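You operate a simulated robot arm through the tools that you are given. There is no shell and no other tool. Be economical: measure what you need, move in short steps, check, and stop when the job is done.

Carry out the task below with a simulated robot arm. There is one attempt and no reset: what you move stays moved.

TASK
Air the misted window till the glass clears, then shut and lock it.
Fine: panes wide open; leave the extractor alone.

The check looks at the end state, three seconds after you hand in, the way a careful person would. Anything else that was tipped, shoved, dropped, spilled or broken makes it a failure.

THE ROBOT
A 6-joint arm with a two-finger parallel gripper, fixed in place. Base frame: the origin is at the foot of the arm, x ahead of it, y to its left, z up. Units: cm, rad, N and s.
With the tool pointing down near the work surface it reaches from about 10 to 72 cm from the base axis. Its first joint turns from -2.897 to 2.897 rad. Payload 3.91 kg.
The TCP is the grasp point between the finger pads, 3 cm short of the fingertips. In the tool frame z runs along the fingers and y along their closing line. The gripper opens to 11 cm. The fingers are 2 cm wide and 1 cm thick; the gripper's body (4.8 by 11.2 cm) begins 5.5 cm behind the TCP.
Orientation is that of the tool frame in the base frame, as a unit quaternion [w, x, y, z]. With the fingers straight down and closing along the base's y, the tool's x points along the base's -x, its y along +y and its z along -z.

THE INTERFACE
- The arm moves only by the tool drive_tool. Its argument "motion" is a list of rows, each a list of 7 numbers: the turn, a rotation vector about the tool's x, y, z in rad, then the shift along the tool's x, y, z in cm, then the finger opening in cm, from 0 to 11. In form: [[wx, wy, wz, dx, dy, dz, gripper], ...]. A call has 1 to 8 rows; each row is the pose to reach, as a shift and turn from the pose commanded when the call began, along the tool's axes at that moment. A row lasts 0.2 s, in which the tool goes at most 5 cm and 0.15 rad; a call with a longer step from one row to the next is refused whole, and so is a gripper value outside its range. A pose out of reach is approached as far as the arm can. The call stops where the force on the tool passes 40 N (or 10 N more than at its start, if that is more) or the arm is blocked; 0.2 s more then pass. The fingers move at their own pace (about 4.5 cm/s each) and stop on an object; they squeeze with about 31 N. The grip force told is the motor's: it shows also when the fingers shut on nothing. Time passes only in rows, and 0.2 s behind the last, so rows that repeat a pose let the fingers close. It gives the time, the measured TCP pose, the force on the tool (base axes), the opening and the grip force at its end, in the units of the frame above (readings bear some noise), with the torque about the TCP (base axes, N m) and any sound that the robot's microphone picked up.
- Cameras (640 x 400 px; columns grow to the right, rows downward): "scene" is fixed at [41.25, 64.46, 189.18]; the picture's right is [-0.97, 0.23, 0.00], its down [0.10, 0.44, -0.89] and it looks along [-0.20, -0.87, -0.45] (base axes); focal length 309 px, centre (320, 200). "wrist" rides on the gripper at [7.7, 0.7, -11.4] in the tool frame; the picture's right is [-0.09, 1.00, 0.00], its down [-0.80, -0.07, -0.59] and it looks along [-0.59, -0.05, 0.80] (tool axes); focal length 270 px, centre (320, 200). There is no depth. A picture from a camera that has moved, and an enlarged one, comes with that camera's place and axes in the base frame and with its lens. The place of the scene camera against the robot may be out by one fixed shift of up to 2.5 cm in any direction.
- grab_frame(camera): a new picture of that camera. It takes no simulated time.
- slide_trunk(by): slides the trunk up (or, below 0, down) by that many cm; the arm rides with it, the base frame stays. It gives what a move gives, with no picture.
- close_up(camera, box): a new picture of the part [left, top, right, bottom] of that camera's present view, enlarged. It takes no simulated time.
- sign_off(): hands the job in; it is judged then, once.

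Work in short steps. Places have to be worked out from the pictures, the camera data and where the tool is seen: move nearer, look again, correct. Check each grasp and each placing, and mend what went wrong. You have 120 turns and 64 pictures in all, those below and enlarged ones among them. Open the gripper and draw the arm clear of the work before you hand the job in, unless the task says otherwise; then end with one line.

The tools are called after ">>>" as name(argument=value, ...) on one line, values as JSON. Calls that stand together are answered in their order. drive_tool: Moves the arm, as the interface text tells. Its arguments: {"type":"object","properties":{"motion":{"type":"array"}},"required":["motion"]} The other tools are called the same way: slide_trunk (by) slides the trunk up or down; grab_frame (camera) takes a picture; close_up (camera, box) takes an enlarged picture of a part of a camera's view; sign_off () hands the job in.

At the start:

```text
time_s: 0.0
tool_pos: [16.0, -31.34, 153.01]
tool_rot: [0.0, 0.001, 1.0, 0.0]
contact_force: [0.2, -1.2, -0.1]
torque: [-0.01, 0.03, -0.01]
opening: 11.01
finger_force: 0.0
trunk travel left (down, up): [-57.5, 3.5]
```

scene: 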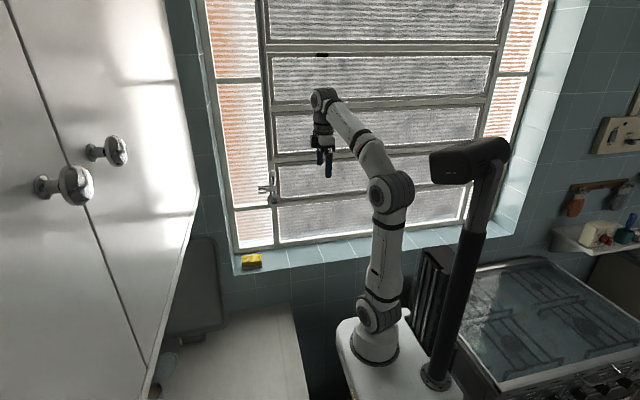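
wrist: 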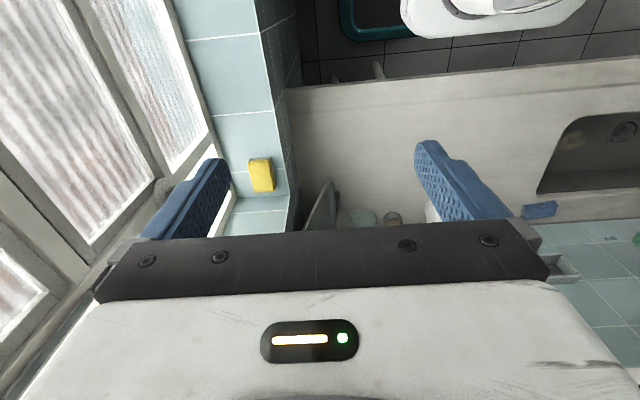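

The window looks like a louvre/jalousie with a lever at its left side (picture about 270,190). I enlarge the lever and the window.

>>> close_up(camera="scene", box=[220, 140, 340, 280])

>>> close_up(camera="scene", box=[190, 0, 560, 230])

>>> close_up(camera="scene", box=[520, 60, 640, 260])

```text
2.86 times, centred on (280, 210) of scene
camera zoom: at [41.25, 64.46, 189.18], right [-0.97, 0.23, 0.0], down [0.1, 0.44, -0.89], along [-0.2, -0.87, -0.45], focal length 883 px, centre (434, 171)
```

zoom: 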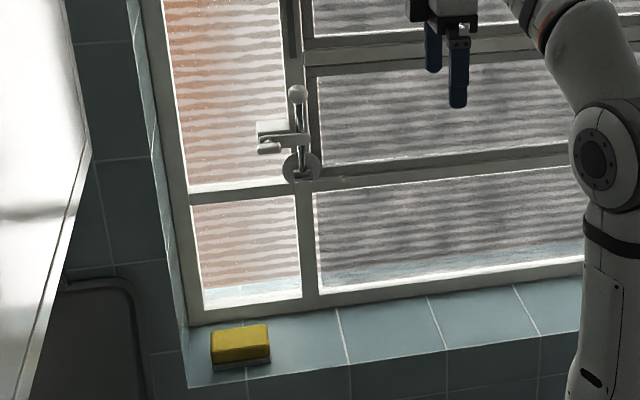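

```text
1.73 times, centred on (375, 115) of scene
camera zoom: at [41.25, 64.46, 189.18], right [-0.97, 0.23, 0.0], down [0.1, 0.44, -0.89], along [-0.2, -0.87, -0.45], focal length 535 px, centre (225, 347)
```

zoom: 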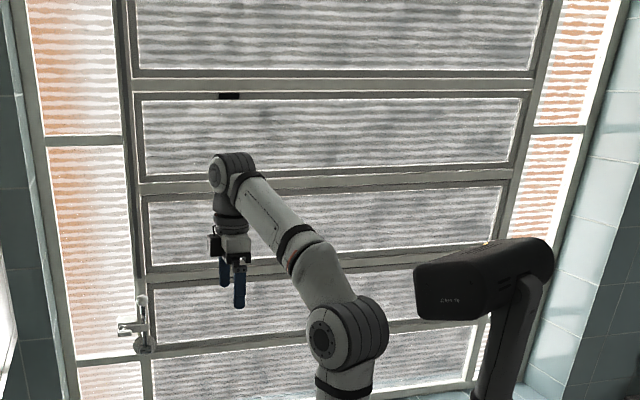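

```text
2.00 times, centred on (580, 160) of scene
camera zoom: at [41.25, 64.46, 189.18], right [-0.97, 0.23, 0.0], down [0.1, 0.44, -0.89], along [-0.2, -0.87, -0.45], focal length 618 px, centre (-200, 280)
```

zoom: 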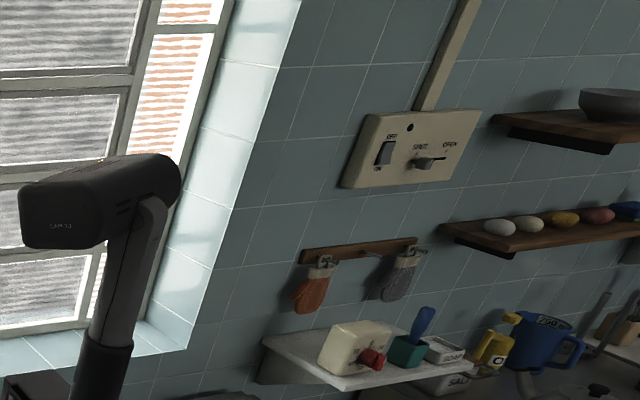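

The window's plane seems to lie near y≈-63, with the lever around (34,-60,127..142). I turn the tool toward the window (tool z = -y, camera above) to look closely: first half of the turn.

>>> drive_tool(motion=[[0.0863, 0.0863, -0.0863, -1.5, 1, 0.5, 11], [0.1726, 0.1726, -0.1726, -3, 2, 1, 11], [0.2589, 0.2589, -0.2589, -4.5, 3, 1.5, 11], [0.3452, 0.3452, -0.3452, -6, 4, 2, 11], [0.4315, 0.4315, -0.4315, -7.5, 5, 2.5, 11], [0.5178, 0.5178, -0.5178, -9, 6, 3, 11], [0.6041, 0.6041, -0.6041, -10.5, 7, 3.5, 11]])

>>> drive_tool(motion=[[0.0863, 0.0863, -0.0863, 0, 0, 0, 11], [0.1726, 0.1726, -0.1726, 0, 0, 0, 11], [0.2589, 0.2589, -0.2589, 0, 0, 0, 11], [0.3452, 0.3452, -0.3452, 0, 0, 0, 11], [0.4315, 0.4315, -0.4315, 0, 0, 0, 11], [0.5178, 0.5178, -0.5178, 0, 0, 0, 11], [0.6041, 0.6041, -0.6041, 0, 0, 0, 11]])

>>> grab_frame(camera="wrist")

>>> grab_frame(camera="scene")

```text
time_s: 1.6
tool_pos: [26.5, -24.22, 149.39]
tool_rot: [-0.289, -0.288, 0.866, -0.289]
contact_force: [0.2, -0.2, 0.3]
torque: [-0.03, 0.01, -0.03]
opening: 11.0
finger_force: 0.2
trunk travel left (down, up): [-57.5, 3.5]
```

```text
time_s: 3.2
tool_pos: [26.4, -24.2, 149.44]
tool_rot: [0.5, 0.499, -0.5, 0.501]
contact_force: [0.7, 0.3, -0.2]
torque: [0.0, 0.01, 0.03]
opening: 10.98
finger_force: 0.1
trunk travel left (down, up): [-57.5, 3.5]
```

```text
58 pictures are left
camera wrist: at [25.66, -12.85, 157.18], right [-1.0, 0.0, -0.09], down [0.07, 0.59, -0.8], along [0.05, -0.8, -0.59], focal length 270 px, centre (320, 200)
```

wrist: 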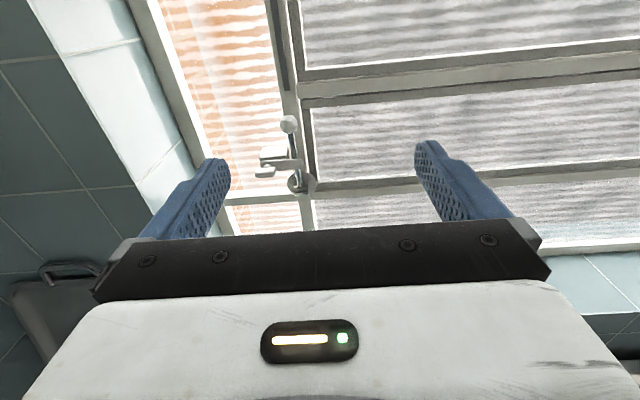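

```text
57 pictures are left
```

scene: 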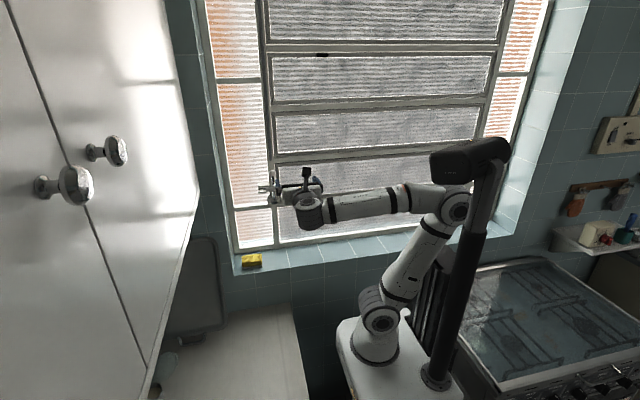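

Now the wrist camera sees the mechanism. I enlarge it.

>>> close_up(camera="wrist", box=[230, 100, 350, 210])

>>> close_up(camera="scene", box=[240, 160, 340, 220])

```text
3.64 times, centred on (290, 155) of wrist
camera zoom: at [25.66, -12.85, 157.18], right [-1.0, 0.0, -0.09], down [0.07, 0.59, -0.8], along [0.05, -0.8, -0.59], focal length 983 px, centre (429, 364)
```

zoom: 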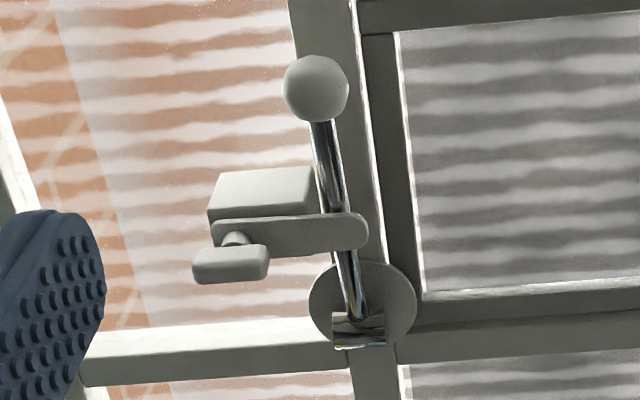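

```text
6.40 times, centred on (290, 190) of scene
camera zoom: at [41.25, 64.46, 189.18], right [-0.97, 0.23, 0.0], down [0.1, 0.44, -0.89], along [-0.2, -0.87, -0.45], focal length 1978 px, centre (512, 264)
```

zoom: 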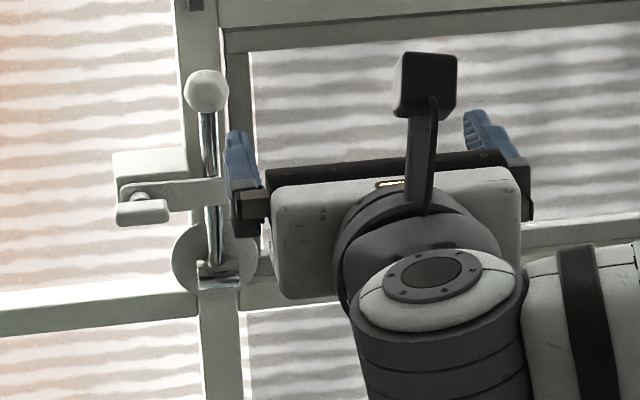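

A ball-ended lever with a swivel bar in front of it (bar pivots at a pin on a block left of it, with a thumb tab). I shift sideways +x 14 and down 6 to triangulate from a second wrist view.

>>> drive_tool(motion=[[0, 0, 0, -1.5, -3.5, 0, 11], [0, 0, 0, -3, -7, 0, 11], [0, 0, 0, -4.5, -10.5, 0, 11], [0, 0, 0, -6, -14, 0, 11], [0, 0, 0, -6, -14, 0, 11]])

>>> close_up(camera="wrist", box=[280, 60, 440, 210])

```text
time_s: 4.4
tool_pos: [40.54, -24.32, 143.37]
tool_rot: [-0.5, -0.5, 0.501, -0.5]
contact_force: [-0.2, 0.4, 0.2]
torque: [0.01, -0.02, -0.01]
opening: 10.97
finger_force: 0.0
trunk travel left (down, up): [-57.5, 3.5]
```

```text
2.67 times, centred on (360, 135) of wrist
camera zoom: at [39.74, -13.0, 151.14], right [-1.0, 0.0, -0.09], down [0.07, 0.6, -0.8], along [0.05, -0.8, -0.59], focal length 721 px, centre (213, 373)
```

zoom: 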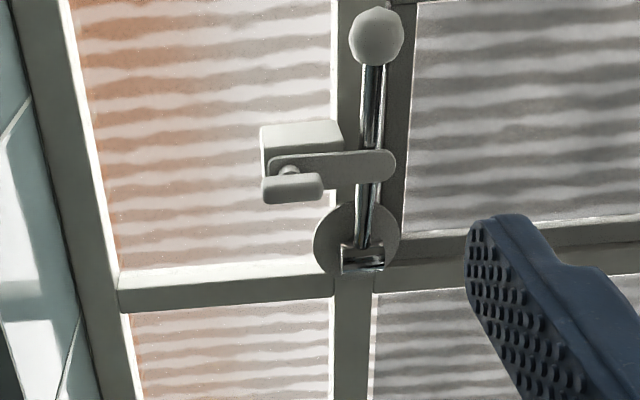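

Triangulated: ball (31.8,-53.9,142.1), lever pivot (31.8,-55.1,128.4), thumb tab (36.6,-51,135.4) coaxial with the bar's pivot. I roll the tool by -90° in front of the tab so the fingers close vertically on it.

>>> drive_tool(motion=[[0, 0, -0.1428, -1, 0.49, 1, 8], [0, 0, -0.2856, -2, 0.98, 2, 6], [0, 0, -0.4284, -3, 1.47, 3, 5], [0, 0, -0.5712, -4, 1.96, 4, 5], [0, 0, -0.714, -5, 2.45, 5, 5], [0, 0, -0.8568, -6, 2.94, 6, 5], [0, 0, -0.9996, -7, 3.43, 7, 5], [0, 0, -1.142, -8, 3.9, 8, 5]])

>>> drive_tool(motion=[[0, 0, -0.1428, 0, 0, 2, 5], [0, 0, -0.2856, 0, 0, 4, 5], [0, 0, -0.4288, 0, 0, 6, 5], [0, 0, -0.4288, 0, 0, 7, 5]])

>>> grab_frame(camera="wrist")

>>> close_up(camera="scene", box=[240, 160, 340, 220])

```text
time_s: 6.2
tool_pos: [36.5, -32.39, 135.51]
tool_rot: [0.691, 0.691, -0.151, 0.149]
contact_force: [-0.1, 0.9, 0.3]
torque: [-0.05, -0.02, -0.02]
opening: 5.0
finger_force: 0.0
trunk travel left (down, up): [-57.5, 3.5]
```

```text
time_s: 7.2
tool_pos: [36.56, -39.41, 135.48]
tool_rot: [0.707, 0.708, -0.001, 0.0]
contact_force: [-0.2, 0.9, -0.3]
torque: [0.0, 0.0, 0.0]
opening: 5.03
finger_force: 0.1
trunk travel left (down, up): [-57.5, 3.5]
```

```text
53 pictures are left
camera wrist: at [44.23, -28.01, 136.28], right [-0.09, 0.0, 1.0], down [-0.8, 0.6, -0.07], along [-0.59, -0.8, -0.05], focal length 270 px, centre (320, 200)
```

wrist: 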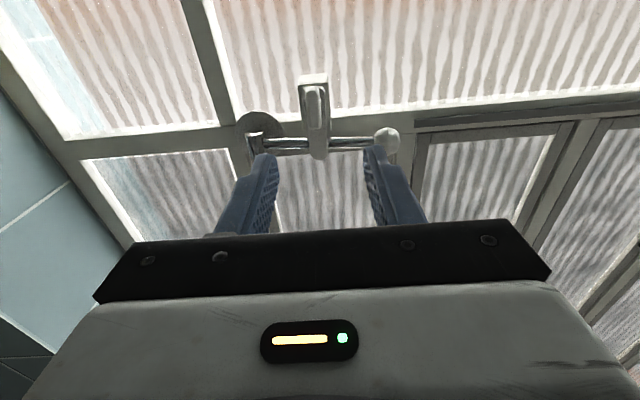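

```text
6.40 times, centred on (290, 190) of scene
camera zoom: at [41.25, 64.46, 189.18], right [-0.97, 0.23, 0.0], down [0.1, 0.44, -0.89], along [-0.2, -0.87, -0.45], focal length 1978 px, centre (512, 264)
```

zoom: 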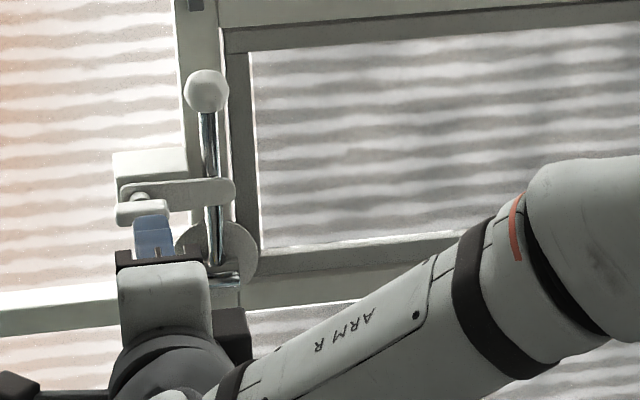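

Fingers straddle the tab; I zoom to check the alignment and the tab's depth.

>>> close_up(camera="wrist", box=[230, 60, 410, 172])

```text
3.56 times, centred on (320, 116) of wrist
camera zoom: at [44.23, -28.01, 136.28], right [-0.09, 0.0, 1.0], down [-0.8, 0.6, -0.07], along [-0.59, -0.8, -0.05], focal length 961 px, centre (320, 499)
```

zoom: 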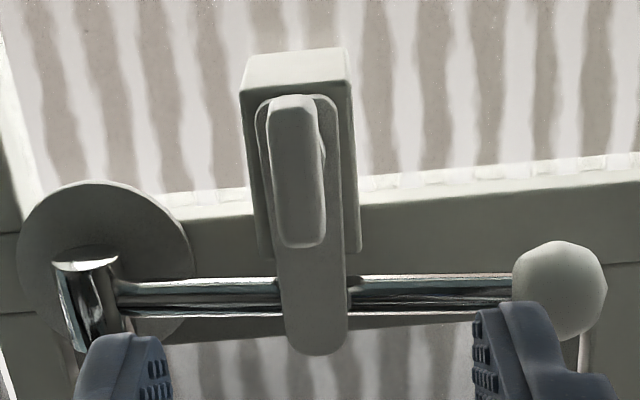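

Tab spans x≈35.3–38.8, z≈135.2, centre x≈37. I correct and advance until the fingertips overlap the tab (TCP y≈-48.8).

>>> drive_tool(motion=[[0, 0, 0, 0.45, -0.3, 2, 4], [0, 0, 0, 0.45, -0.3, 4, 4], [0, 0, 0, 0.45, -0.3, 6, 4], [0, 0, 0, 0.45, -0.3, 8, 4], [0, 0, 0, 0.45, -0.3, 9.2, 4], [0, 0, 0, 0.45, -0.3, 9.2, 4]])

>>> close_up(camera="wrist", box=[220, 100, 420, 225])

```text
time_s: 8.6
tool_pos: [36.98, -48.44, 135.26]
tool_rot: [0.706, 0.708, -0.001, 0.0]
contact_force: [0.9, -0.5, -0.5]
torque: [-0.01, -0.01, 0.0]
opening: 4.03
finger_force: 0.1
trunk travel left (down, up): [-57.5, 3.5]
```

```text
3.20 times, centred on (320, 162) of wrist
camera zoom: at [44.59, -37.09, 136.02], right [-0.09, 0.0, 1.0], down [-0.8, 0.6, -0.07], along [-0.59, -0.8, -0.05], focal length 865 px, centre (320, 320)
```

zoom: 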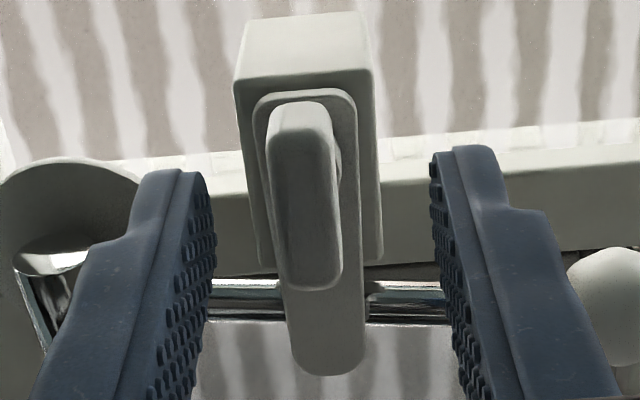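

Tips overlap the tab by about 1 cm; I advance 0.5 more, shift 0.2 down, and close.

>>> drive_tool(motion=[[0, 0, 0, 0, -0.2, 0.5, 4], [0, 0, 0, 0, -0.2, 0.5, 1], [0, 0, 0, 0, -0.2, 0.5, 0], [0, 0, 0, 0, -0.2, 0.5, 0], [0, 0, 0, 0, -0.2, 0.5, 0]])

>>> close_up(camera="wrist", box=[220, 100, 420, 225])

```text
time_s: 9.8
tool_pos: [37.02, -48.94, 134.98]
tool_rot: [0.706, 0.708, 0.0, 0.0]
contact_force: [-1.2, 3.9, -8.3]
torque: [0.11, -0.03, -0.03]
opening: 1.17
finger_force: 45.3
trunk travel left (down, up): [-57.5, 3.5]
```

```text
3.20 times, centred on (320, 162) of wrist
camera zoom: at [44.61, -37.56, 135.76], right [-0.09, 0.0, 1.0], down [-0.8, 0.6, -0.07], along [-0.59, -0.8, -0.05], focal length 865 px, centre (320, 320)
```

zoom: 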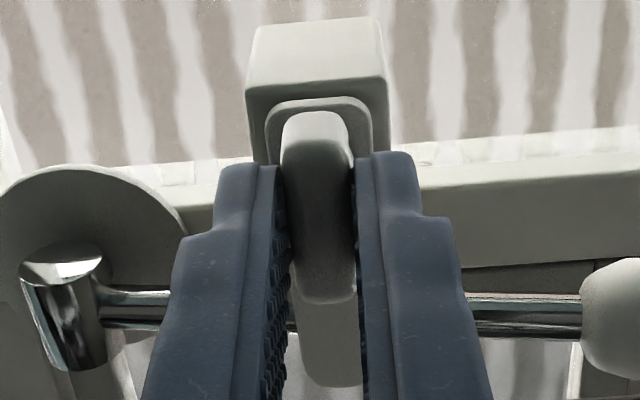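

Good grip. I try turning the tab +z (bar's free end goes downward) in small steps.

>>> drive_tool(motion=[[0, 0, 0.1, 0, -0.1, 0, 0], [0, 0, 0.2, 0, -0.1, 0, 0], [0, 0, 0.3, 0, -0.1, 0, 0], [0, 0, 0.3, 0, -0.1, 0, 0]])

>>> close_up(camera="wrist", box=[220, 100, 420, 225])

```text
time_s: 10.8
tool_pos: [36.92, -48.85, 135.01]
tool_rot: [0.7, 0.698, -0.108, 0.107]
contact_force: [2.2, -3.6, 11.3]
torque: [0.15, 0.04, -1.19]
opening: 1.19
finger_force: 44.9
trunk travel left (down, up): [-57.5, 3.5]
```

```text
3.20 times, centred on (320, 162) of wrist
camera zoom: at [44.05, -37.56, 138.02], right [-0.38, 0.0, 0.92], down [-0.74, 0.6, -0.31], along [-0.55, -0.8, -0.23], focal length 865 px, centre (320, 320)
```

zoom: 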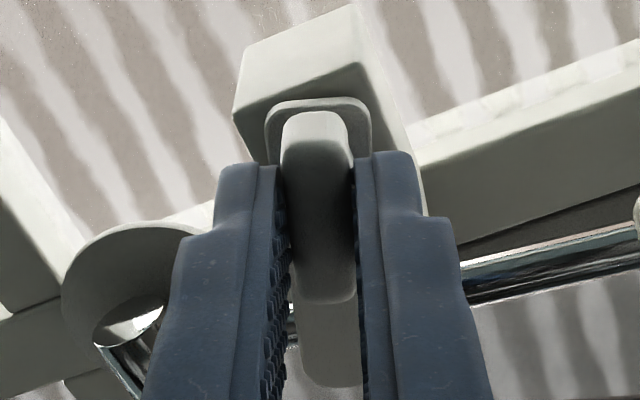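

The bar turns with the tool freely. I continue toward a full quarter turn.

>>> drive_tool(motion=[[0, 0, 0.13, 0, 0, 0, 0], [0, 0, 0.26, 0, 0, 0, 0], [0, 0, 0.39, 0, 0, 0, 0], [0, 0, 0.52, 0, 0, 0, 0], [0, 0, 0.65, 0, 0, 0, 0], [0, 0, 0.78, 0, 0, 0, 0], [0, 0, 0.91, 0, 0, 0, 0]])

>>> grab_frame(camera="wrist")

```text
time_s: 12.4
tool_pos: [36.86, -48.99, 135.05]
tool_rot: [0.581, 0.579, -0.403, 0.405]
contact_force: [0.6, -4.6, 31.4]
torque: [-0.43, 0.03, 0.0]
opening: 1.18
finger_force: 45.0
trunk travel left (down, up): [-57.5, 3.5]
```

```text
47 pictures are left
camera wrist: at [38.81, -37.52, 142.63], right [-0.96, 0.0, 0.26], down [-0.21, 0.59, -0.78], along [-0.16, -0.81, -0.57], focal length 270 px, centre (320, 200)
```

wrist: 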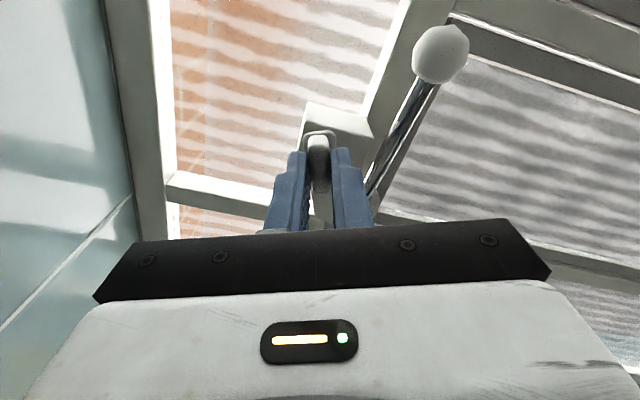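

Bar nearly hangs down; the 31 N upward reaction says the pivot is slightly higher, so I shift up 0.3 while finishing the turn.

>>> drive_tool(motion=[[0, 0, 0.0, 0.28, 0.1, 0, 0], [0, 0, 0.12, 0.28, 0.1, 0, 0], [0, 0, 0.24, 0.28, 0.1, 0, 0], [0, 0, 0.36, 0.28, 0.1, 0, 0], [0, 0, 0.36, 0.28, 0.1, 0, 0]])

```text
time_s: 13.6
tool_pos: [36.82, -48.89, 135.14]
tool_rot: [-0.5, -0.499, 0.501, -0.5]
contact_force: [-6.6, -3.6, 17.9]
torque: [0.58, 0.12, -0.03]
opening: 1.18
finger_force: 45.5
trunk travel left (down, up): [-57.5, 3.5]
```

Quarter turn done. I open and back away straight, then look.

>>> drive_tool(motion=[[0, 0, 0, 0, 0, 0, 3], [0, 0, 0, 0, 0, 0, 3], [0, 0, 0, 0, 0, 0, 3], [0, 0, 0, 0, 0, -3, 3], [0, 0, 0, 0, 0, -6, 3], [0, 0, 0, 0, 0, -9, 5], [0, 0, 0, 0, 0, -12, 6]])

>>> grab_frame(camera="wrist")

```text
time_s: 15.2
tool_pos: [37.01, -36.78, 135.19]
tool_rot: [0.501, 0.499, -0.5, 0.499]
contact_force: [0.4, 1.1, -0.4]
torque: [0.04, -0.03, -0.02]
opening: 5.97
finger_force: 0.1
trunk travel left (down, up): [-57.5, 3.5]
```

```text
46 pictures are left
camera wrist: at [36.2, -25.36, 142.9], right [-1.0, 0.0, -0.09], down [0.07, 0.59, -0.8], along [0.05, -0.8, -0.59], focal length 270 px, centre (320, 200)
```

wrist: 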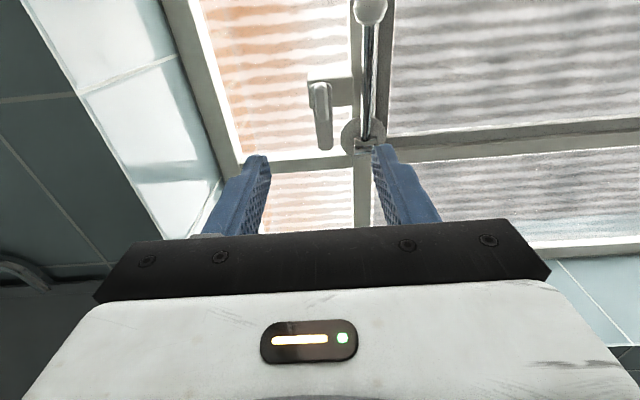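

The bar hangs clear of the lever. Now I go in front of the ball (31.8,-53.9,142.1), pad opening 6.

>>> drive_tool(motion=[[0, 0, 0, 2.3, 1.7, 0, 6], [0, 0, 0, 4.6, 3.4, 0, 6], [0, 0, 0, 6.9, 5.2, 0, 6], [0, 0, 0, 6.9, 5.2, 4, 5.5], [0, 0, 0, 6.9, 5.2, 8, 5], [0, 0, 0, 6.9, 5.2, 11, 5], [0, 0, 0, 6.9, 5.2, 11, 5]])

>>> grab_frame(camera="wrist")

```text
time_s: 16.8
tool_pos: [31.65, -47.94, 142.04]
tool_rot: [-0.498, -0.5, 0.501, -0.501]
contact_force: [0.3, -0.6, -0.1]
torque: [-0.04, -0.02, 0.02]
opening: 5.04
finger_force: 0.0
trunk travel left (down, up): [-57.5, 3.5]
```

```text
45 pictures are left
camera wrist: at [30.96, -36.5, 149.75], right [-1.0, 0.0, -0.09], down [0.07, 0.59, -0.8], along [0.05, -0.8, -0.59], focal length 270 px, centre (320, 200)
```

wrist: 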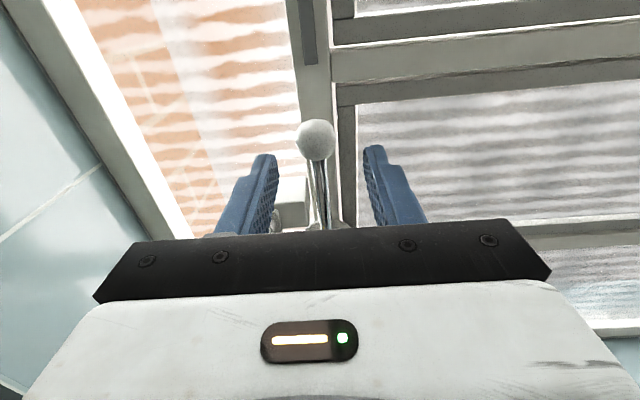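

Ball centred between the fingers. I advance 4.9 and close on it.

>>> drive_tool(motion=[[0, 0, 0, 0, -0.15, 2, 5], [0, 0, 0, 0, -0.15, 4, 5], [0, 0, 0, 0, -0.15, 4.9, 5], [0, 0, 0, 0, -0.15, 4.9, 2], [0, 0, 0, 0, -0.15, 4.9, 1], [0, 0, 0, 0, -0.15, 4.9, 1]])

>>> close_up(camera="wrist", box=[220, 100, 420, 225])

```text
time_s: 18.2
tool_pos: [31.95, -52.76, 142.0]
tool_rot: [-0.501, -0.499, 0.501, -0.499]
contact_force: [1.8, -1.2, 1.0]
torque: [-0.07, -0.01, 0.08]
opening: 2.78
finger_force: 45.2
trunk travel left (down, up): [-57.5, 3.5]
```

```text
3.20 times, centred on (320, 162) of wrist
camera zoom: at [31.22, -41.35, 149.81], right [-1.0, 0.0, -0.09], down [0.07, 0.59, -0.8], along [0.05, -0.8, -0.59], focal length 865 px, centre (320, 320)
```

zoom: 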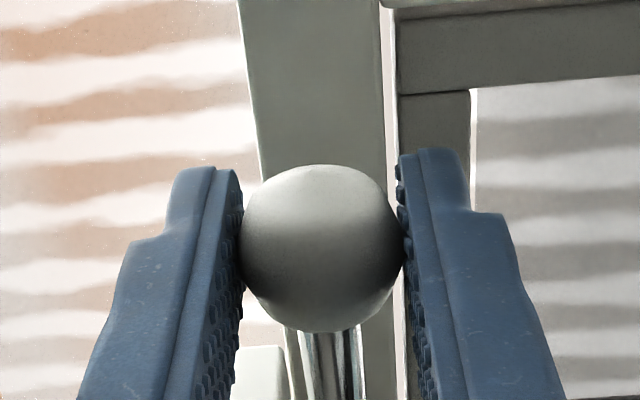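

Ball held (2.78 cm). I pull the lever outward and down along its arc (radius 13.75 about the pivot), first to about 0.7 rad.

>>> drive_tool(motion=[[0, 0, 0, -0.22, 0, -1.54, 1], [0, 0, 0, -0.56, 0, -2.87, 1], [0, 0, 0, -1.03, 0, -4.16, 1], [0, 0, 0, -1.63, 0, -5.4, 1], [0, 0, 0, -2.35, 0, -6.57, 1], [0, 0, 0, -3.18, 0, -7.66, 1]])

>>> grab_frame(camera="wrist")

>>> grab_frame(camera="scene")

```text
time_s: 19.6
tool_pos: [32.09, -45.18, 138.83]
tool_rot: [-0.501, -0.499, 0.502, -0.499]
contact_force: [-1.2, -8.8, 2.6]
torque: [-1.3, 0.07, -0.16]
opening: 2.79
finger_force: 44.8
trunk travel left (down, up): [-57.5, 3.5]
```

```text
43 pictures are left
camera wrist: at [31.24, -33.86, 146.63], right [-1.0, 0.0, -0.09], down [0.07, 0.6, -0.8], along [0.05, -0.8, -0.59], focal length 270 px, centre (320, 200)
```

wrist: 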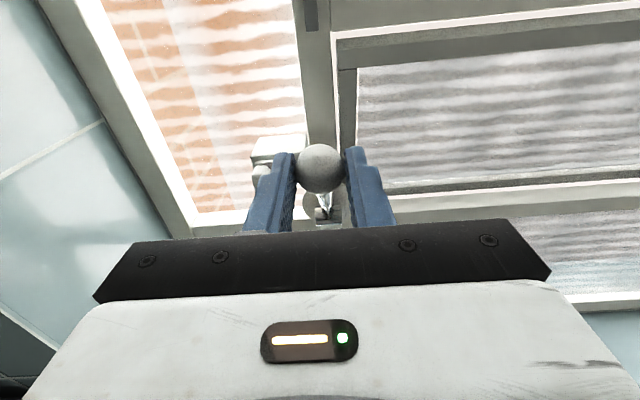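

```text
42 pictures are left
```

scene: 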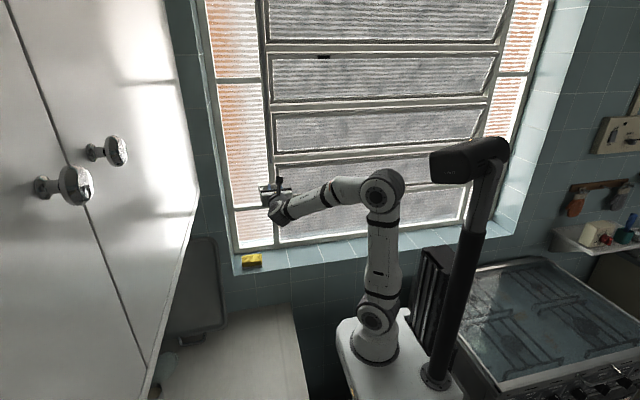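

The lever moves and the panes start to tilt. I continue the arc to about 1.5 rad.

>>> drive_tool(motion=[[0, 0, 0, -0.94, 0, -1.01, 1], [0, 0, 0, -1.97, 0, -1.91, 1], [0, 0, 0, -3.09, 0, -2.71, 1], [0, 0, 0, -4.28, 0, -3.4, 1], [0, 0, 0, -5.53, 0, -3.96, 1], [0, 0, 0, -6.84, 0, -4.39, 1], [0, 0, 0, -8.18, 0, -4.69, 1], [0, 0, 0, -9.54, 0, -4.86, 1]])

>>> grab_frame(camera="scene")

```text
time_s: 21.4
tool_pos: [32.05, -40.14, 129.8]
tool_rot: [0.501, 0.497, -0.5, 0.502]
contact_force: [1.7, 1.7, 34.7]
torque: [-1.1, 0.19, 0.11]
opening: 2.77
finger_force: 44.9
trunk travel left (down, up): [-57.5, 3.5]
```

```text
41 pictures are left
```

scene: 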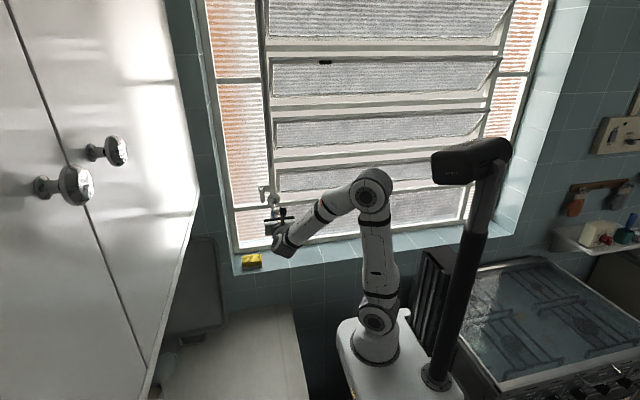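

Upward reaction of 35 N: either end stop or stiffness. I press another small step down to tell.

>>> drive_tool(motion=[[0, 0, 0, -0.5, 0, 0, 1], [0, 0, 0, -1.0, 0, 0, 1], [0, 0, 0, -1.5, 0, 0.1, 1]])

>>> close_up(camera="scene", box=[200, 0, 520, 200])

```text
time_s: 22.2
tool_pos: [32.03, -40.58, 127.69]
tool_rot: [0.499, 0.501, -0.501, 0.499]
contact_force: [0.5, -0.9, 0.6]
torque: [-0.03, 0.0, 0.0]
opening: 0.99
finger_force: 0.0
trunk travel left (down, up): [-57.5, 3.5]
```

```text
2.00 times, centred on (360, 100) of scene
camera zoom: at [41.25, 64.46, 189.18], right [-0.97, 0.23, 0.0], down [0.1, 0.44, -0.89], along [-0.2, -0.87, -0.45], focal length 618 px, centre (240, 400)
```

zoom: 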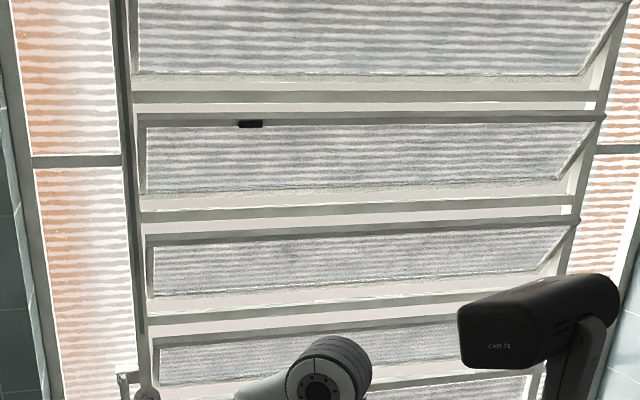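

The fingers slipped off the ball. I look with the wrist camera.

>>> grab_frame(camera="wrist")

>>> close_up(camera="scene", box=[230, 160, 330, 260])

```text
39 pictures are left
camera wrist: at [31.33, -29.16, 135.44], right [-1.0, 0.0, -0.09], down [0.07, 0.6, -0.8], along [0.05, -0.8, -0.6], focal length 270 px, centre (320, 200)
```

wrist: 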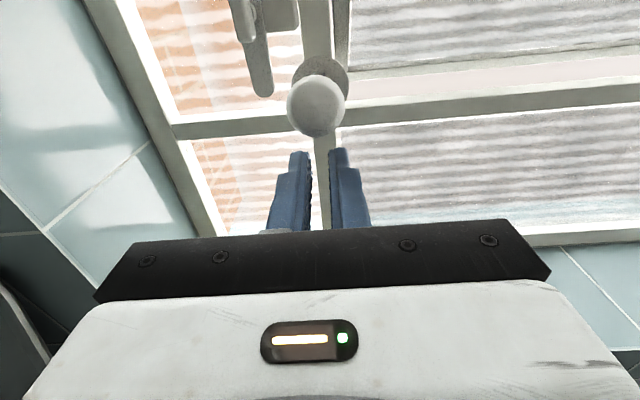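

```text
4.00 times, centred on (280, 210) of scene
camera zoom: at [41.25, 64.46, 189.18], right [-0.97, 0.23, 0.0], down [0.1, 0.44, -0.89], along [-0.2, -0.87, -0.45], focal length 1236 px, centre (480, 160)
```

zoom: 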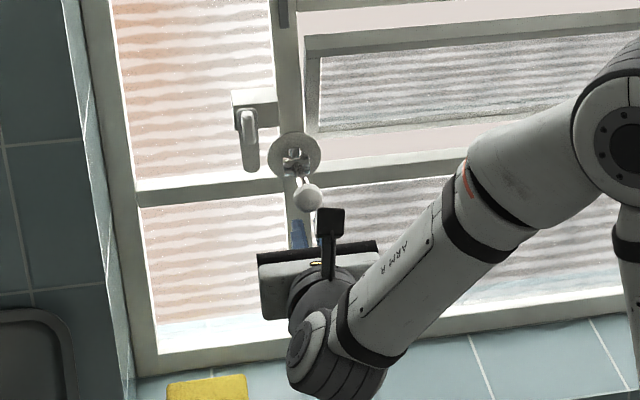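

Lever is now about 73° from shut, ball at ≈(31.9,-42,131.4), and it resisted >35 N, so probably the end stop. To confirm, I'll come over the ball with closed fingers and press down.

>>> drive_tool(motion=[[0, 0, 0, 0, 0, -4, 0], [0, 0, 0, 0, 0, -8, 0], [0, 0, 0, 4.5, 0, -8, 0], [0, 0, 0, 8.5, 0, -8, 0], [0, 0, 0, 8.5, 0, -4, 0], [0, 0, 0, 8.5, 0, -0.5, 0], [0, 0, 0, 8.5, 0, 0.5, 0]])

>>> drive_tool(motion=[[0, 0, 0, -1, 0, 0, 0], [0, 0, 0, -2, 0, 0, 0], [0, 0, 0, -2.5, 0, 0, 0], [0, 0, 0, -3, 0, 0, 0], [0, 0, 0, -3.5, 0, 0, 0], [0, 0, 0, -4, 0, 0, 0]])

>>> grab_frame(camera="wrist")

```text
time_s: 23.8
tool_pos: [31.93, -41.1, 136.47]
tool_rot: [-0.5, -0.5, 0.5, -0.5]
contact_force: [-0.3, -0.4, -0.3]
torque: [0.01, -0.01, 0.01]
opening: 0.0
finger_force: 31.1
trunk travel left (down, up): [-57.5, 3.5]
```

```text
time_s: 25.2
tool_pos: [31.96, -40.93, 132.99]
tool_rot: [0.502, 0.495, -0.499, 0.504]
contact_force: [5.2, -4.8, 38.5]
torque: [-0.39, -0.03, -0.05]
opening: 0.0
finger_force: 30.8
trunk travel left (down, up): [-57.5, 3.5]
```

```text
37 pictures are left
camera wrist: at [31.14, -29.38, 140.52], right [-1.0, 0.0, -0.09], down [0.08, 0.59, -0.81], along [0.05, -0.81, -0.58], focal length 270 px, centre (320, 200)
```

wrist: 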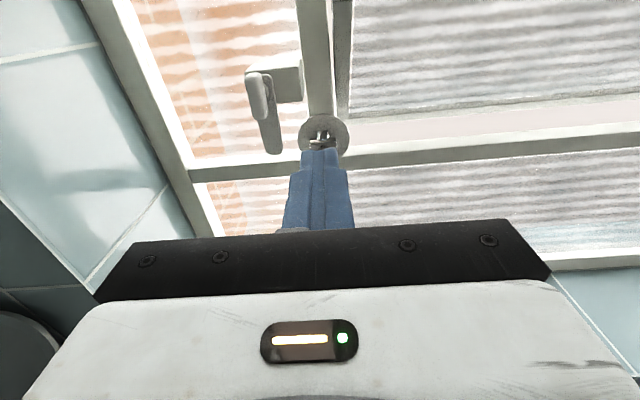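

Firm stop at 38 N: the lever is fully open. I back off the ball and compare the glass's look.

>>> drive_tool(motion=[[0, 0, 0, 1.5, 0, 0, 0], [0, 0, 0, 3, 0, -3, 0], [0, 0, 0, 3, 0, -8, 4], [0, 0, 0, 3, 0, -12, 5], [0, 0, 0, 3, 0, -12, 5], [0, 0, 0, 3, 0, -12, 5], [0, 0, 0, 3, 0, -12, 5], [0, 0, 0, 3, 0, -12, 5]])

>>> close_up(camera="scene", box=[200, 0, 520, 200])

>>> grab_frame(camera="wrist")

```text
time_s: 27.0
tool_pos: [31.98, -28.78, 135.36]
tool_rot: [-0.5, -0.5, 0.501, -0.499]
contact_force: [-0.1, -0.8, 0.0]
torque: [0.01, -0.03, -0.01]
opening: 5.01
finger_force: 0.0
trunk travel left (down, up): [-57.5, 3.5]
```

```text
2.00 times, centred on (360, 100) of scene
camera zoom: at [41.25, 64.46, 189.18], right [-0.97, 0.23, 0.0], down [0.1, 0.44, -0.89], along [-0.2, -0.87, -0.45], focal length 618 px, centre (240, 400)
```

zoom: 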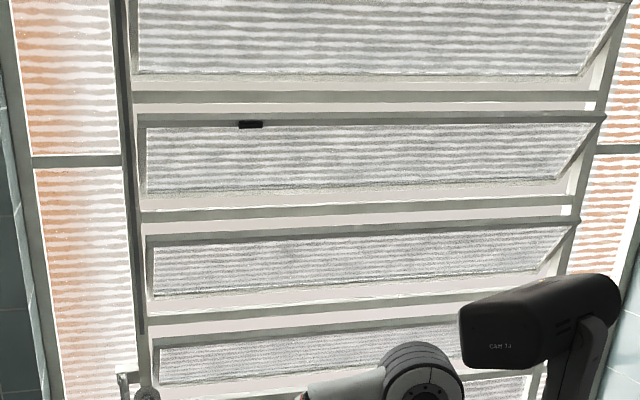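

```text
35 pictures are left
camera wrist: at [31.19, -17.51, 143.1], right [-1.0, 0.0, -0.09], down [0.07, 0.6, -0.8], along [0.05, -0.8, -0.59], focal length 270 px, centre (320, 200)
```

wrist: 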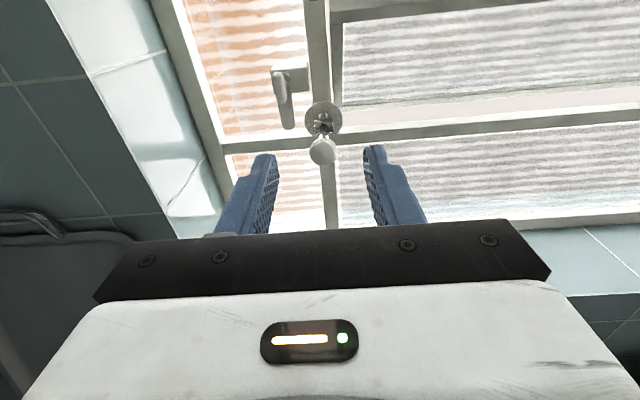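

The glass already looks lighter than before. I hold still and let time pass, then compare.

>>> drive_tool(motion=[[0, 0, 0, 0, 0, 0, 5], [0, 0, 0, 0, 0, 0, 5], [0, 0, 0, 0, 0, 0, 5], [0, 0, 0, 0, 0, 0, 5], [0, 0, 0, 0, 0, 0, 5], [0, 0, 0, 0, 0, 0, 5], [0, 0, 0, 0, 0, 0, 5], [0, 0, 0, 0, 0, 0, 5]])

>>> drive_tool(motion=[[0, 0, 0, 0, 0, 0, 5], [0, 0, 0, 0, 0, 0, 5], [0, 0, 0, 0, 0, 0, 5], [0, 0, 0, 0, 0, 0, 5], [0, 0, 0, 0, 0, 0, 5], [0, 0, 0, 0, 0, 0, 5], [0, 0, 0, 0, 0, 0, 5], [0, 0, 0, 0, 0, 0, 5]])

>>> drive_tool(motion=[[0, 0, 0, 0, 0, 0, 5], [0, 0, 0, 0, 0, 0, 5], [0, 0, 0, 0, 0, 0, 5], [0, 0, 0, 0, 0, 0, 5], [0, 0, 0, 0, 0, 0, 5], [0, 0, 0, 0, 0, 0, 5], [0, 0, 0, 0, 0, 0, 5], [0, 0, 0, 0, 0, 0, 5]])

>>> close_up(camera="scene", box=[200, 0, 520, 200])

```text
time_s: 28.8
tool_pos: [32.1, -28.92, 135.4]
tool_rot: [-0.5, -0.5, 0.501, -0.499]
contact_force: [0.0, -0.1, -0.5]
torque: [0.04, -0.01, -0.01]
opening: 5.03
finger_force: 0.2
trunk travel left (down, up): [-57.5, 3.5]
```

```text
time_s: 30.6
tool_pos: [31.94, -28.96, 135.34]
tool_rot: [-0.5, -0.499, 0.502, -0.499]
contact_force: [-0.1, 0.3, 1.2]
torque: [0.0, 0.02, 0.0]
opening: 5.02
finger_force: 0.2
trunk travel left (down, up): [-57.5, 3.5]
```

```text
time_s: 32.4
tool_pos: [32.15, -28.86, 135.43]
tool_rot: [-0.499, -0.499, 0.503, -0.498]
contact_force: [0.6, 0.0, -0.3]
torque: [0.0, -0.03, 0.0]
opening: 5.03
finger_force: 0.2
trunk travel left (down, up): [-57.5, 3.5]
```

```text
2.00 times, centred on (360, 100) of scene
camera zoom: at [41.25, 64.46, 189.18], right [-0.97, 0.23, 0.0], down [0.1, 0.44, -0.89], along [-0.2, -0.87, -0.45], focal length 618 px, centre (240, 400)
```

zoom: 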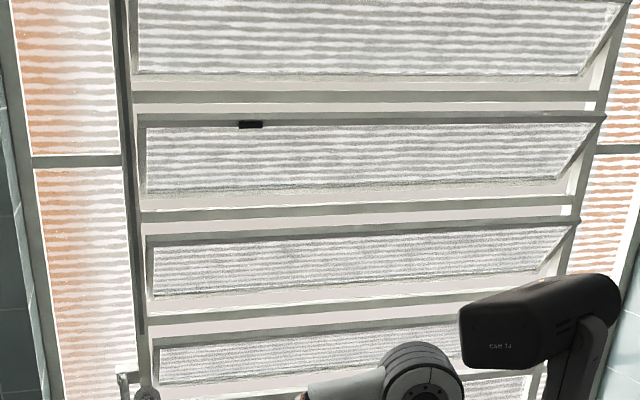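

Gradually lighter, not obviously finished. I keep waiting.

>>> drive_tool(motion=[[0, 0, 0, 0, 0, 0, 5], [0, 0, 0, 0, 0, 0, 5], [0, 0, 0, 0, 0, 0, 5], [0, 0, 0, 0, 0, 0, 5], [0, 0, 0, 0, 0, 0, 5], [0, 0, 0, 0, 0, 0, 5], [0, 0, 0, 0, 0, 0, 5], [0, 0, 0, 0, 0, 0, 5]])

>>> drive_tool(motion=[[0, 0, 0, 0, 0, 0, 5], [0, 0, 0, 0, 0, 0, 5], [0, 0, 0, 0, 0, 0, 5], [0, 0, 0, 0, 0, 0, 5], [0, 0, 0, 0, 0, 0, 5], [0, 0, 0, 0, 0, 0, 5], [0, 0, 0, 0, 0, 0, 5], [0, 0, 0, 0, 0, 0, 5]])

>>> drive_tool(motion=[[0, 0, 0, 0, 0, 0, 5], [0, 0, 0, 0, 0, 0, 5], [0, 0, 0, 0, 0, 0, 5], [0, 0, 0, 0, 0, 0, 5], [0, 0, 0, 0, 0, 0, 5], [0, 0, 0, 0, 0, 0, 5], [0, 0, 0, 0, 0, 0, 5], [0, 0, 0, 0, 0, 0, 5]])

>>> drive_tool(motion=[[0, 0, 0, 0, 0, 0, 5], [0, 0, 0, 0, 0, 0, 5], [0, 0, 0, 0, 0, 0, 5], [0, 0, 0, 0, 0, 0, 5], [0, 0, 0, 0, 0, 0, 5], [0, 0, 0, 0, 0, 0, 5], [0, 0, 0, 0, 0, 0, 5], [0, 0, 0, 0, 0, 0, 5]])

>>> drive_tool(motion=[[0, 0, 0, 0, 0, 0, 5], [0, 0, 0, 0, 0, 0, 5], [0, 0, 0, 0, 0, 0, 5], [0, 0, 0, 0, 0, 0, 5], [0, 0, 0, 0, 0, 0, 5], [0, 0, 0, 0, 0, 0, 5], [0, 0, 0, 0, 0, 0, 5], [0, 0, 0, 0, 0, 0, 5]])

>>> close_up(camera="scene", box=[200, 0, 520, 200])

```text
time_s: 34.2
tool_pos: [31.94, -28.98, 135.33]
tool_rot: [-0.499, -0.5, 0.502, -0.499]
contact_force: [-0.3, 0.2, -0.1]
torque: [-0.02, -0.01, 0.0]
opening: 5.02
finger_force: 0.1
trunk travel left (down, up): [-57.5, 3.5]
```

```text
time_s: 36.0
tool_pos: [32.02, -28.89, 135.33]
tool_rot: [-0.5, -0.5, 0.501, -0.499]
contact_force: [-0.5, 0.5, 0.1]
torque: [0.03, -0.02, 0.0]
opening: 4.99
finger_force: 0.0
trunk travel left (down, up): [-57.5, 3.5]
```

```text
time_s: 37.8
tool_pos: [32.03, -28.78, 135.39]
tool_rot: [-0.5, -0.5, 0.501, -0.499]
contact_force: [0.3, -0.6, 0.2]
torque: [-0.02, 0.0, 0.02]
opening: 5.02
finger_force: 0.1
trunk travel left (down, up): [-57.5, 3.5]
```

```text
time_s: 39.6
tool_pos: [31.98, -28.89, 135.36]
tool_rot: [-0.501, -0.499, 0.501, -0.499]
contact_force: [-0.8, 0.4, 0.4]
torque: [-0.01, 0.02, 0.01]
opening: 5.0
finger_force: 0.1
trunk travel left (down, up): [-57.5, 3.5]
```

```text
time_s: 41.4
tool_pos: [32.0, -28.84, 135.43]
tool_rot: [-0.5, -0.5, 0.501, -0.5]
contact_force: [0.6, 0.4, -0.9]
torque: [-0.02, 0.0, -0.01]
opening: 5.02
finger_force: 0.1
trunk travel left (down, up): [-57.5, 3.5]
```

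```text
2.00 times, centred on (360, 100) of scene
camera zoom: at [41.25, 64.46, 189.18], right [-0.97, 0.23, 0.0], down [0.1, 0.44, -0.89], along [-0.2, -0.87, -0.45], focal length 618 px, centre (240, 400)
```

zoom: 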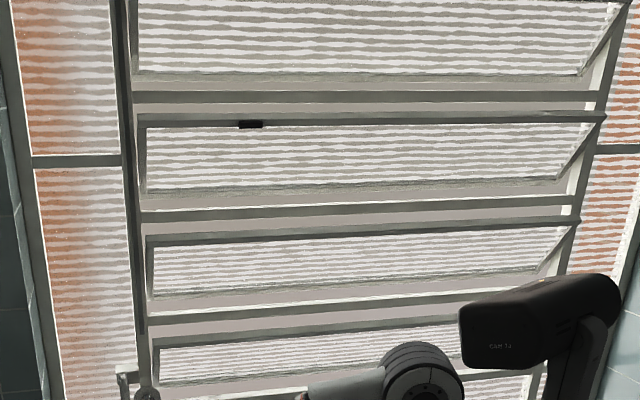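

Still changing (bands becoming clearer). I wait another 9 s.

>>> drive_tool(motion=[[0, 0, 0, 0, 0, 0, 5], [0, 0, 0, 0, 0, 0, 5], [0, 0, 0, 0, 0, 0, 5], [0, 0, 0, 0, 0, 0, 5], [0, 0, 0, 0, 0, 0, 5], [0, 0, 0, 0, 0, 0, 5], [0, 0, 0, 0, 0, 0, 5], [0, 0, 0, 0, 0, 0, 5]])

>>> drive_tool(motion=[[0, 0, 0, 0, 0, 0, 5], [0, 0, 0, 0, 0, 0, 5], [0, 0, 0, 0, 0, 0, 5], [0, 0, 0, 0, 0, 0, 5], [0, 0, 0, 0, 0, 0, 5], [0, 0, 0, 0, 0, 0, 5], [0, 0, 0, 0, 0, 0, 5], [0, 0, 0, 0, 0, 0, 5]])

>>> drive_tool(motion=[[0, 0, 0, 0, 0, 0, 5], [0, 0, 0, 0, 0, 0, 5], [0, 0, 0, 0, 0, 0, 5], [0, 0, 0, 0, 0, 0, 5], [0, 0, 0, 0, 0, 0, 5], [0, 0, 0, 0, 0, 0, 5], [0, 0, 0, 0, 0, 0, 5], [0, 0, 0, 0, 0, 0, 5]])

>>> drive_tool(motion=[[0, 0, 0, 0, 0, 0, 5], [0, 0, 0, 0, 0, 0, 5], [0, 0, 0, 0, 0, 0, 5], [0, 0, 0, 0, 0, 0, 5], [0, 0, 0, 0, 0, 0, 5], [0, 0, 0, 0, 0, 0, 5], [0, 0, 0, 0, 0, 0, 5], [0, 0, 0, 0, 0, 0, 5]])

>>> drive_tool(motion=[[0, 0, 0, 0, 0, 0, 5], [0, 0, 0, 0, 0, 0, 5], [0, 0, 0, 0, 0, 0, 5], [0, 0, 0, 0, 0, 0, 5], [0, 0, 0, 0, 0, 0, 5], [0, 0, 0, 0, 0, 0, 5], [0, 0, 0, 0, 0, 0, 5], [0, 0, 0, 0, 0, 0, 5]])

>>> close_up(camera="scene", box=[200, 0, 520, 200])

```text
time_s: 43.2
tool_pos: [32.05, -28.87, 135.25]
tool_rot: [-0.499, -0.5, 0.502, -0.499]
contact_force: [0.1, 0.3, -0.4]
torque: [-0.03, -0.02, 0.0]
opening: 5.0
finger_force: 0.1
trunk travel left (down, up): [-57.5, 3.5]
```

```text
time_s: 45.0
tool_pos: [32.1, -28.91, 135.3]
tool_rot: [-0.499, -0.5, 0.501, -0.5]
contact_force: [-0.3, 0.8, 0.2]
torque: [0.02, -0.01, 0.01]
opening: 5.0
finger_force: 0.1
trunk travel left (down, up): [-57.5, 3.5]
```

```text
time_s: 46.8
tool_pos: [31.98, -28.99, 135.34]
tool_rot: [-0.5, -0.5, 0.501, -0.499]
contact_force: [1.1, 0.0, 0.3]
torque: [-0.03, 0.01, -0.01]
opening: 5.0
finger_force: 0.1
trunk travel left (down, up): [-57.5, 3.5]
```

```text
time_s: 48.6
tool_pos: [32.03, -28.88, 135.25]
tool_rot: [-0.5, -0.5, 0.501, -0.5]
contact_force: [-0.7, -0.1, 0.7]
torque: [-0.01, -0.02, 0.01]
opening: 4.99
finger_force: 0.0
trunk travel left (down, up): [-57.5, 3.5]
```

```text
time_s: 50.4
tool_pos: [31.8, -28.83, 135.4]
tool_rot: [-0.5, -0.5, 0.501, -0.5]
contact_force: [0.7, -0.4, -0.5]
torque: [-0.02, -0.03, 0.0]
opening: 5.02
finger_force: 0.0
trunk travel left (down, up): [-57.5, 3.5]
```

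```text
2.00 times, centred on (360, 100) of scene
camera zoom: at [41.25, 64.46, 189.18], right [-0.97, 0.23, 0.0], down [0.1, 0.44, -0.89], along [-0.2, -0.87, -0.45], focal length 618 px, centre (240, 400)
```

zoom: 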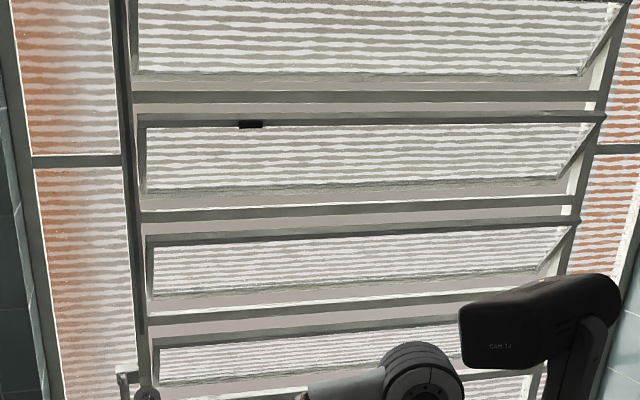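

The glass is unchanged between 41 s and 50 s, evenly bright: cleared. Now I grip the ball again at ≈(32,-41.7,131.2).

>>> drive_tool(motion=[[0, 0, 0, -2, 0, 3, 5], [0, 0, 0, -4.15, 0, 6, 5], [0, 0, 0, -4.15, 0, 9, 5], [0, 0, 0, -4.15, 0, 11.9, 5], [0, 0, 0, -4.15, 0, 11.9, 2], [0, 0, 0, -4.15, 0, 11.9, 1], [0, 0, 0, -4.15, 0, 11.9, 1]])

>>> close_up(camera="wrist", box=[220, 100, 420, 225])

```text
time_s: 52.0
tool_pos: [31.95, -40.8, 131.26]
tool_rot: [-0.5, -0.499, 0.502, -0.499]
contact_force: [-2.7, 1.8, -1.2]
torque: [0.1, -0.02, -0.02]
opening: 2.78
finger_force: 44.7
trunk travel left (down, up): [-57.5, 3.5]
```

```text
3.20 times, centred on (320, 162) of wrist
camera zoom: at [31.22, -29.48, 138.94], right [-1.0, 0.0, -0.09], down [0.07, 0.6, -0.8], along [0.05, -0.8, -0.59], focal length 865 px, centre (320, 320)
```

zoom: 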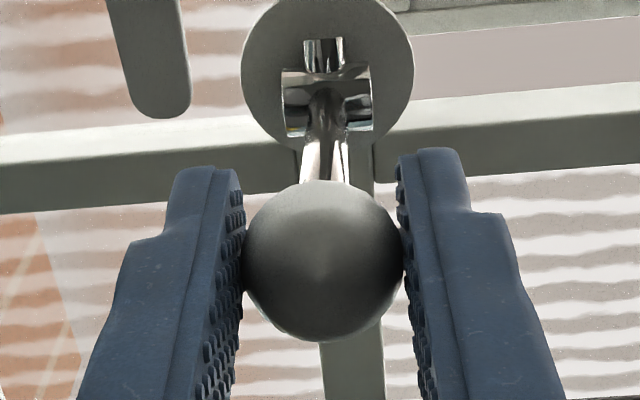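

Held. I swing the lever back up along the arc toward shut, first to φ≈0.4.

>>> drive_tool(motion=[[0, 0, 0, 1.1, 0, 0.28, 1], [0, 0, 0, 2.17, 0, 0.64, 1], [0, 0, 0, 3.43, 0, 1.2, 1], [0, 0, 0, 4.62, 0, 1.89, 1], [0, 0, 0, 5.74, 0, 2.69, 1], [0, 0, 0, 6.77, 0, 3.6, 1], [0, 0, 0, 8.54, 0, 5.7, 1], [0, 0, 0, 9.86, 0, 8.1, 1]])

```text
time_s: 53.8
tool_pos: [32.12, -48.97, 141.39]
tool_rot: [0.501, 0.498, -0.5, 0.501]
contact_force: [-2.6, 3.1, 7.5]
torque: [-0.13, -0.04, 0.05]
opening: 2.81
finger_force: 30.8
trunk travel left (down, up): [-57.5, 3.5]
```

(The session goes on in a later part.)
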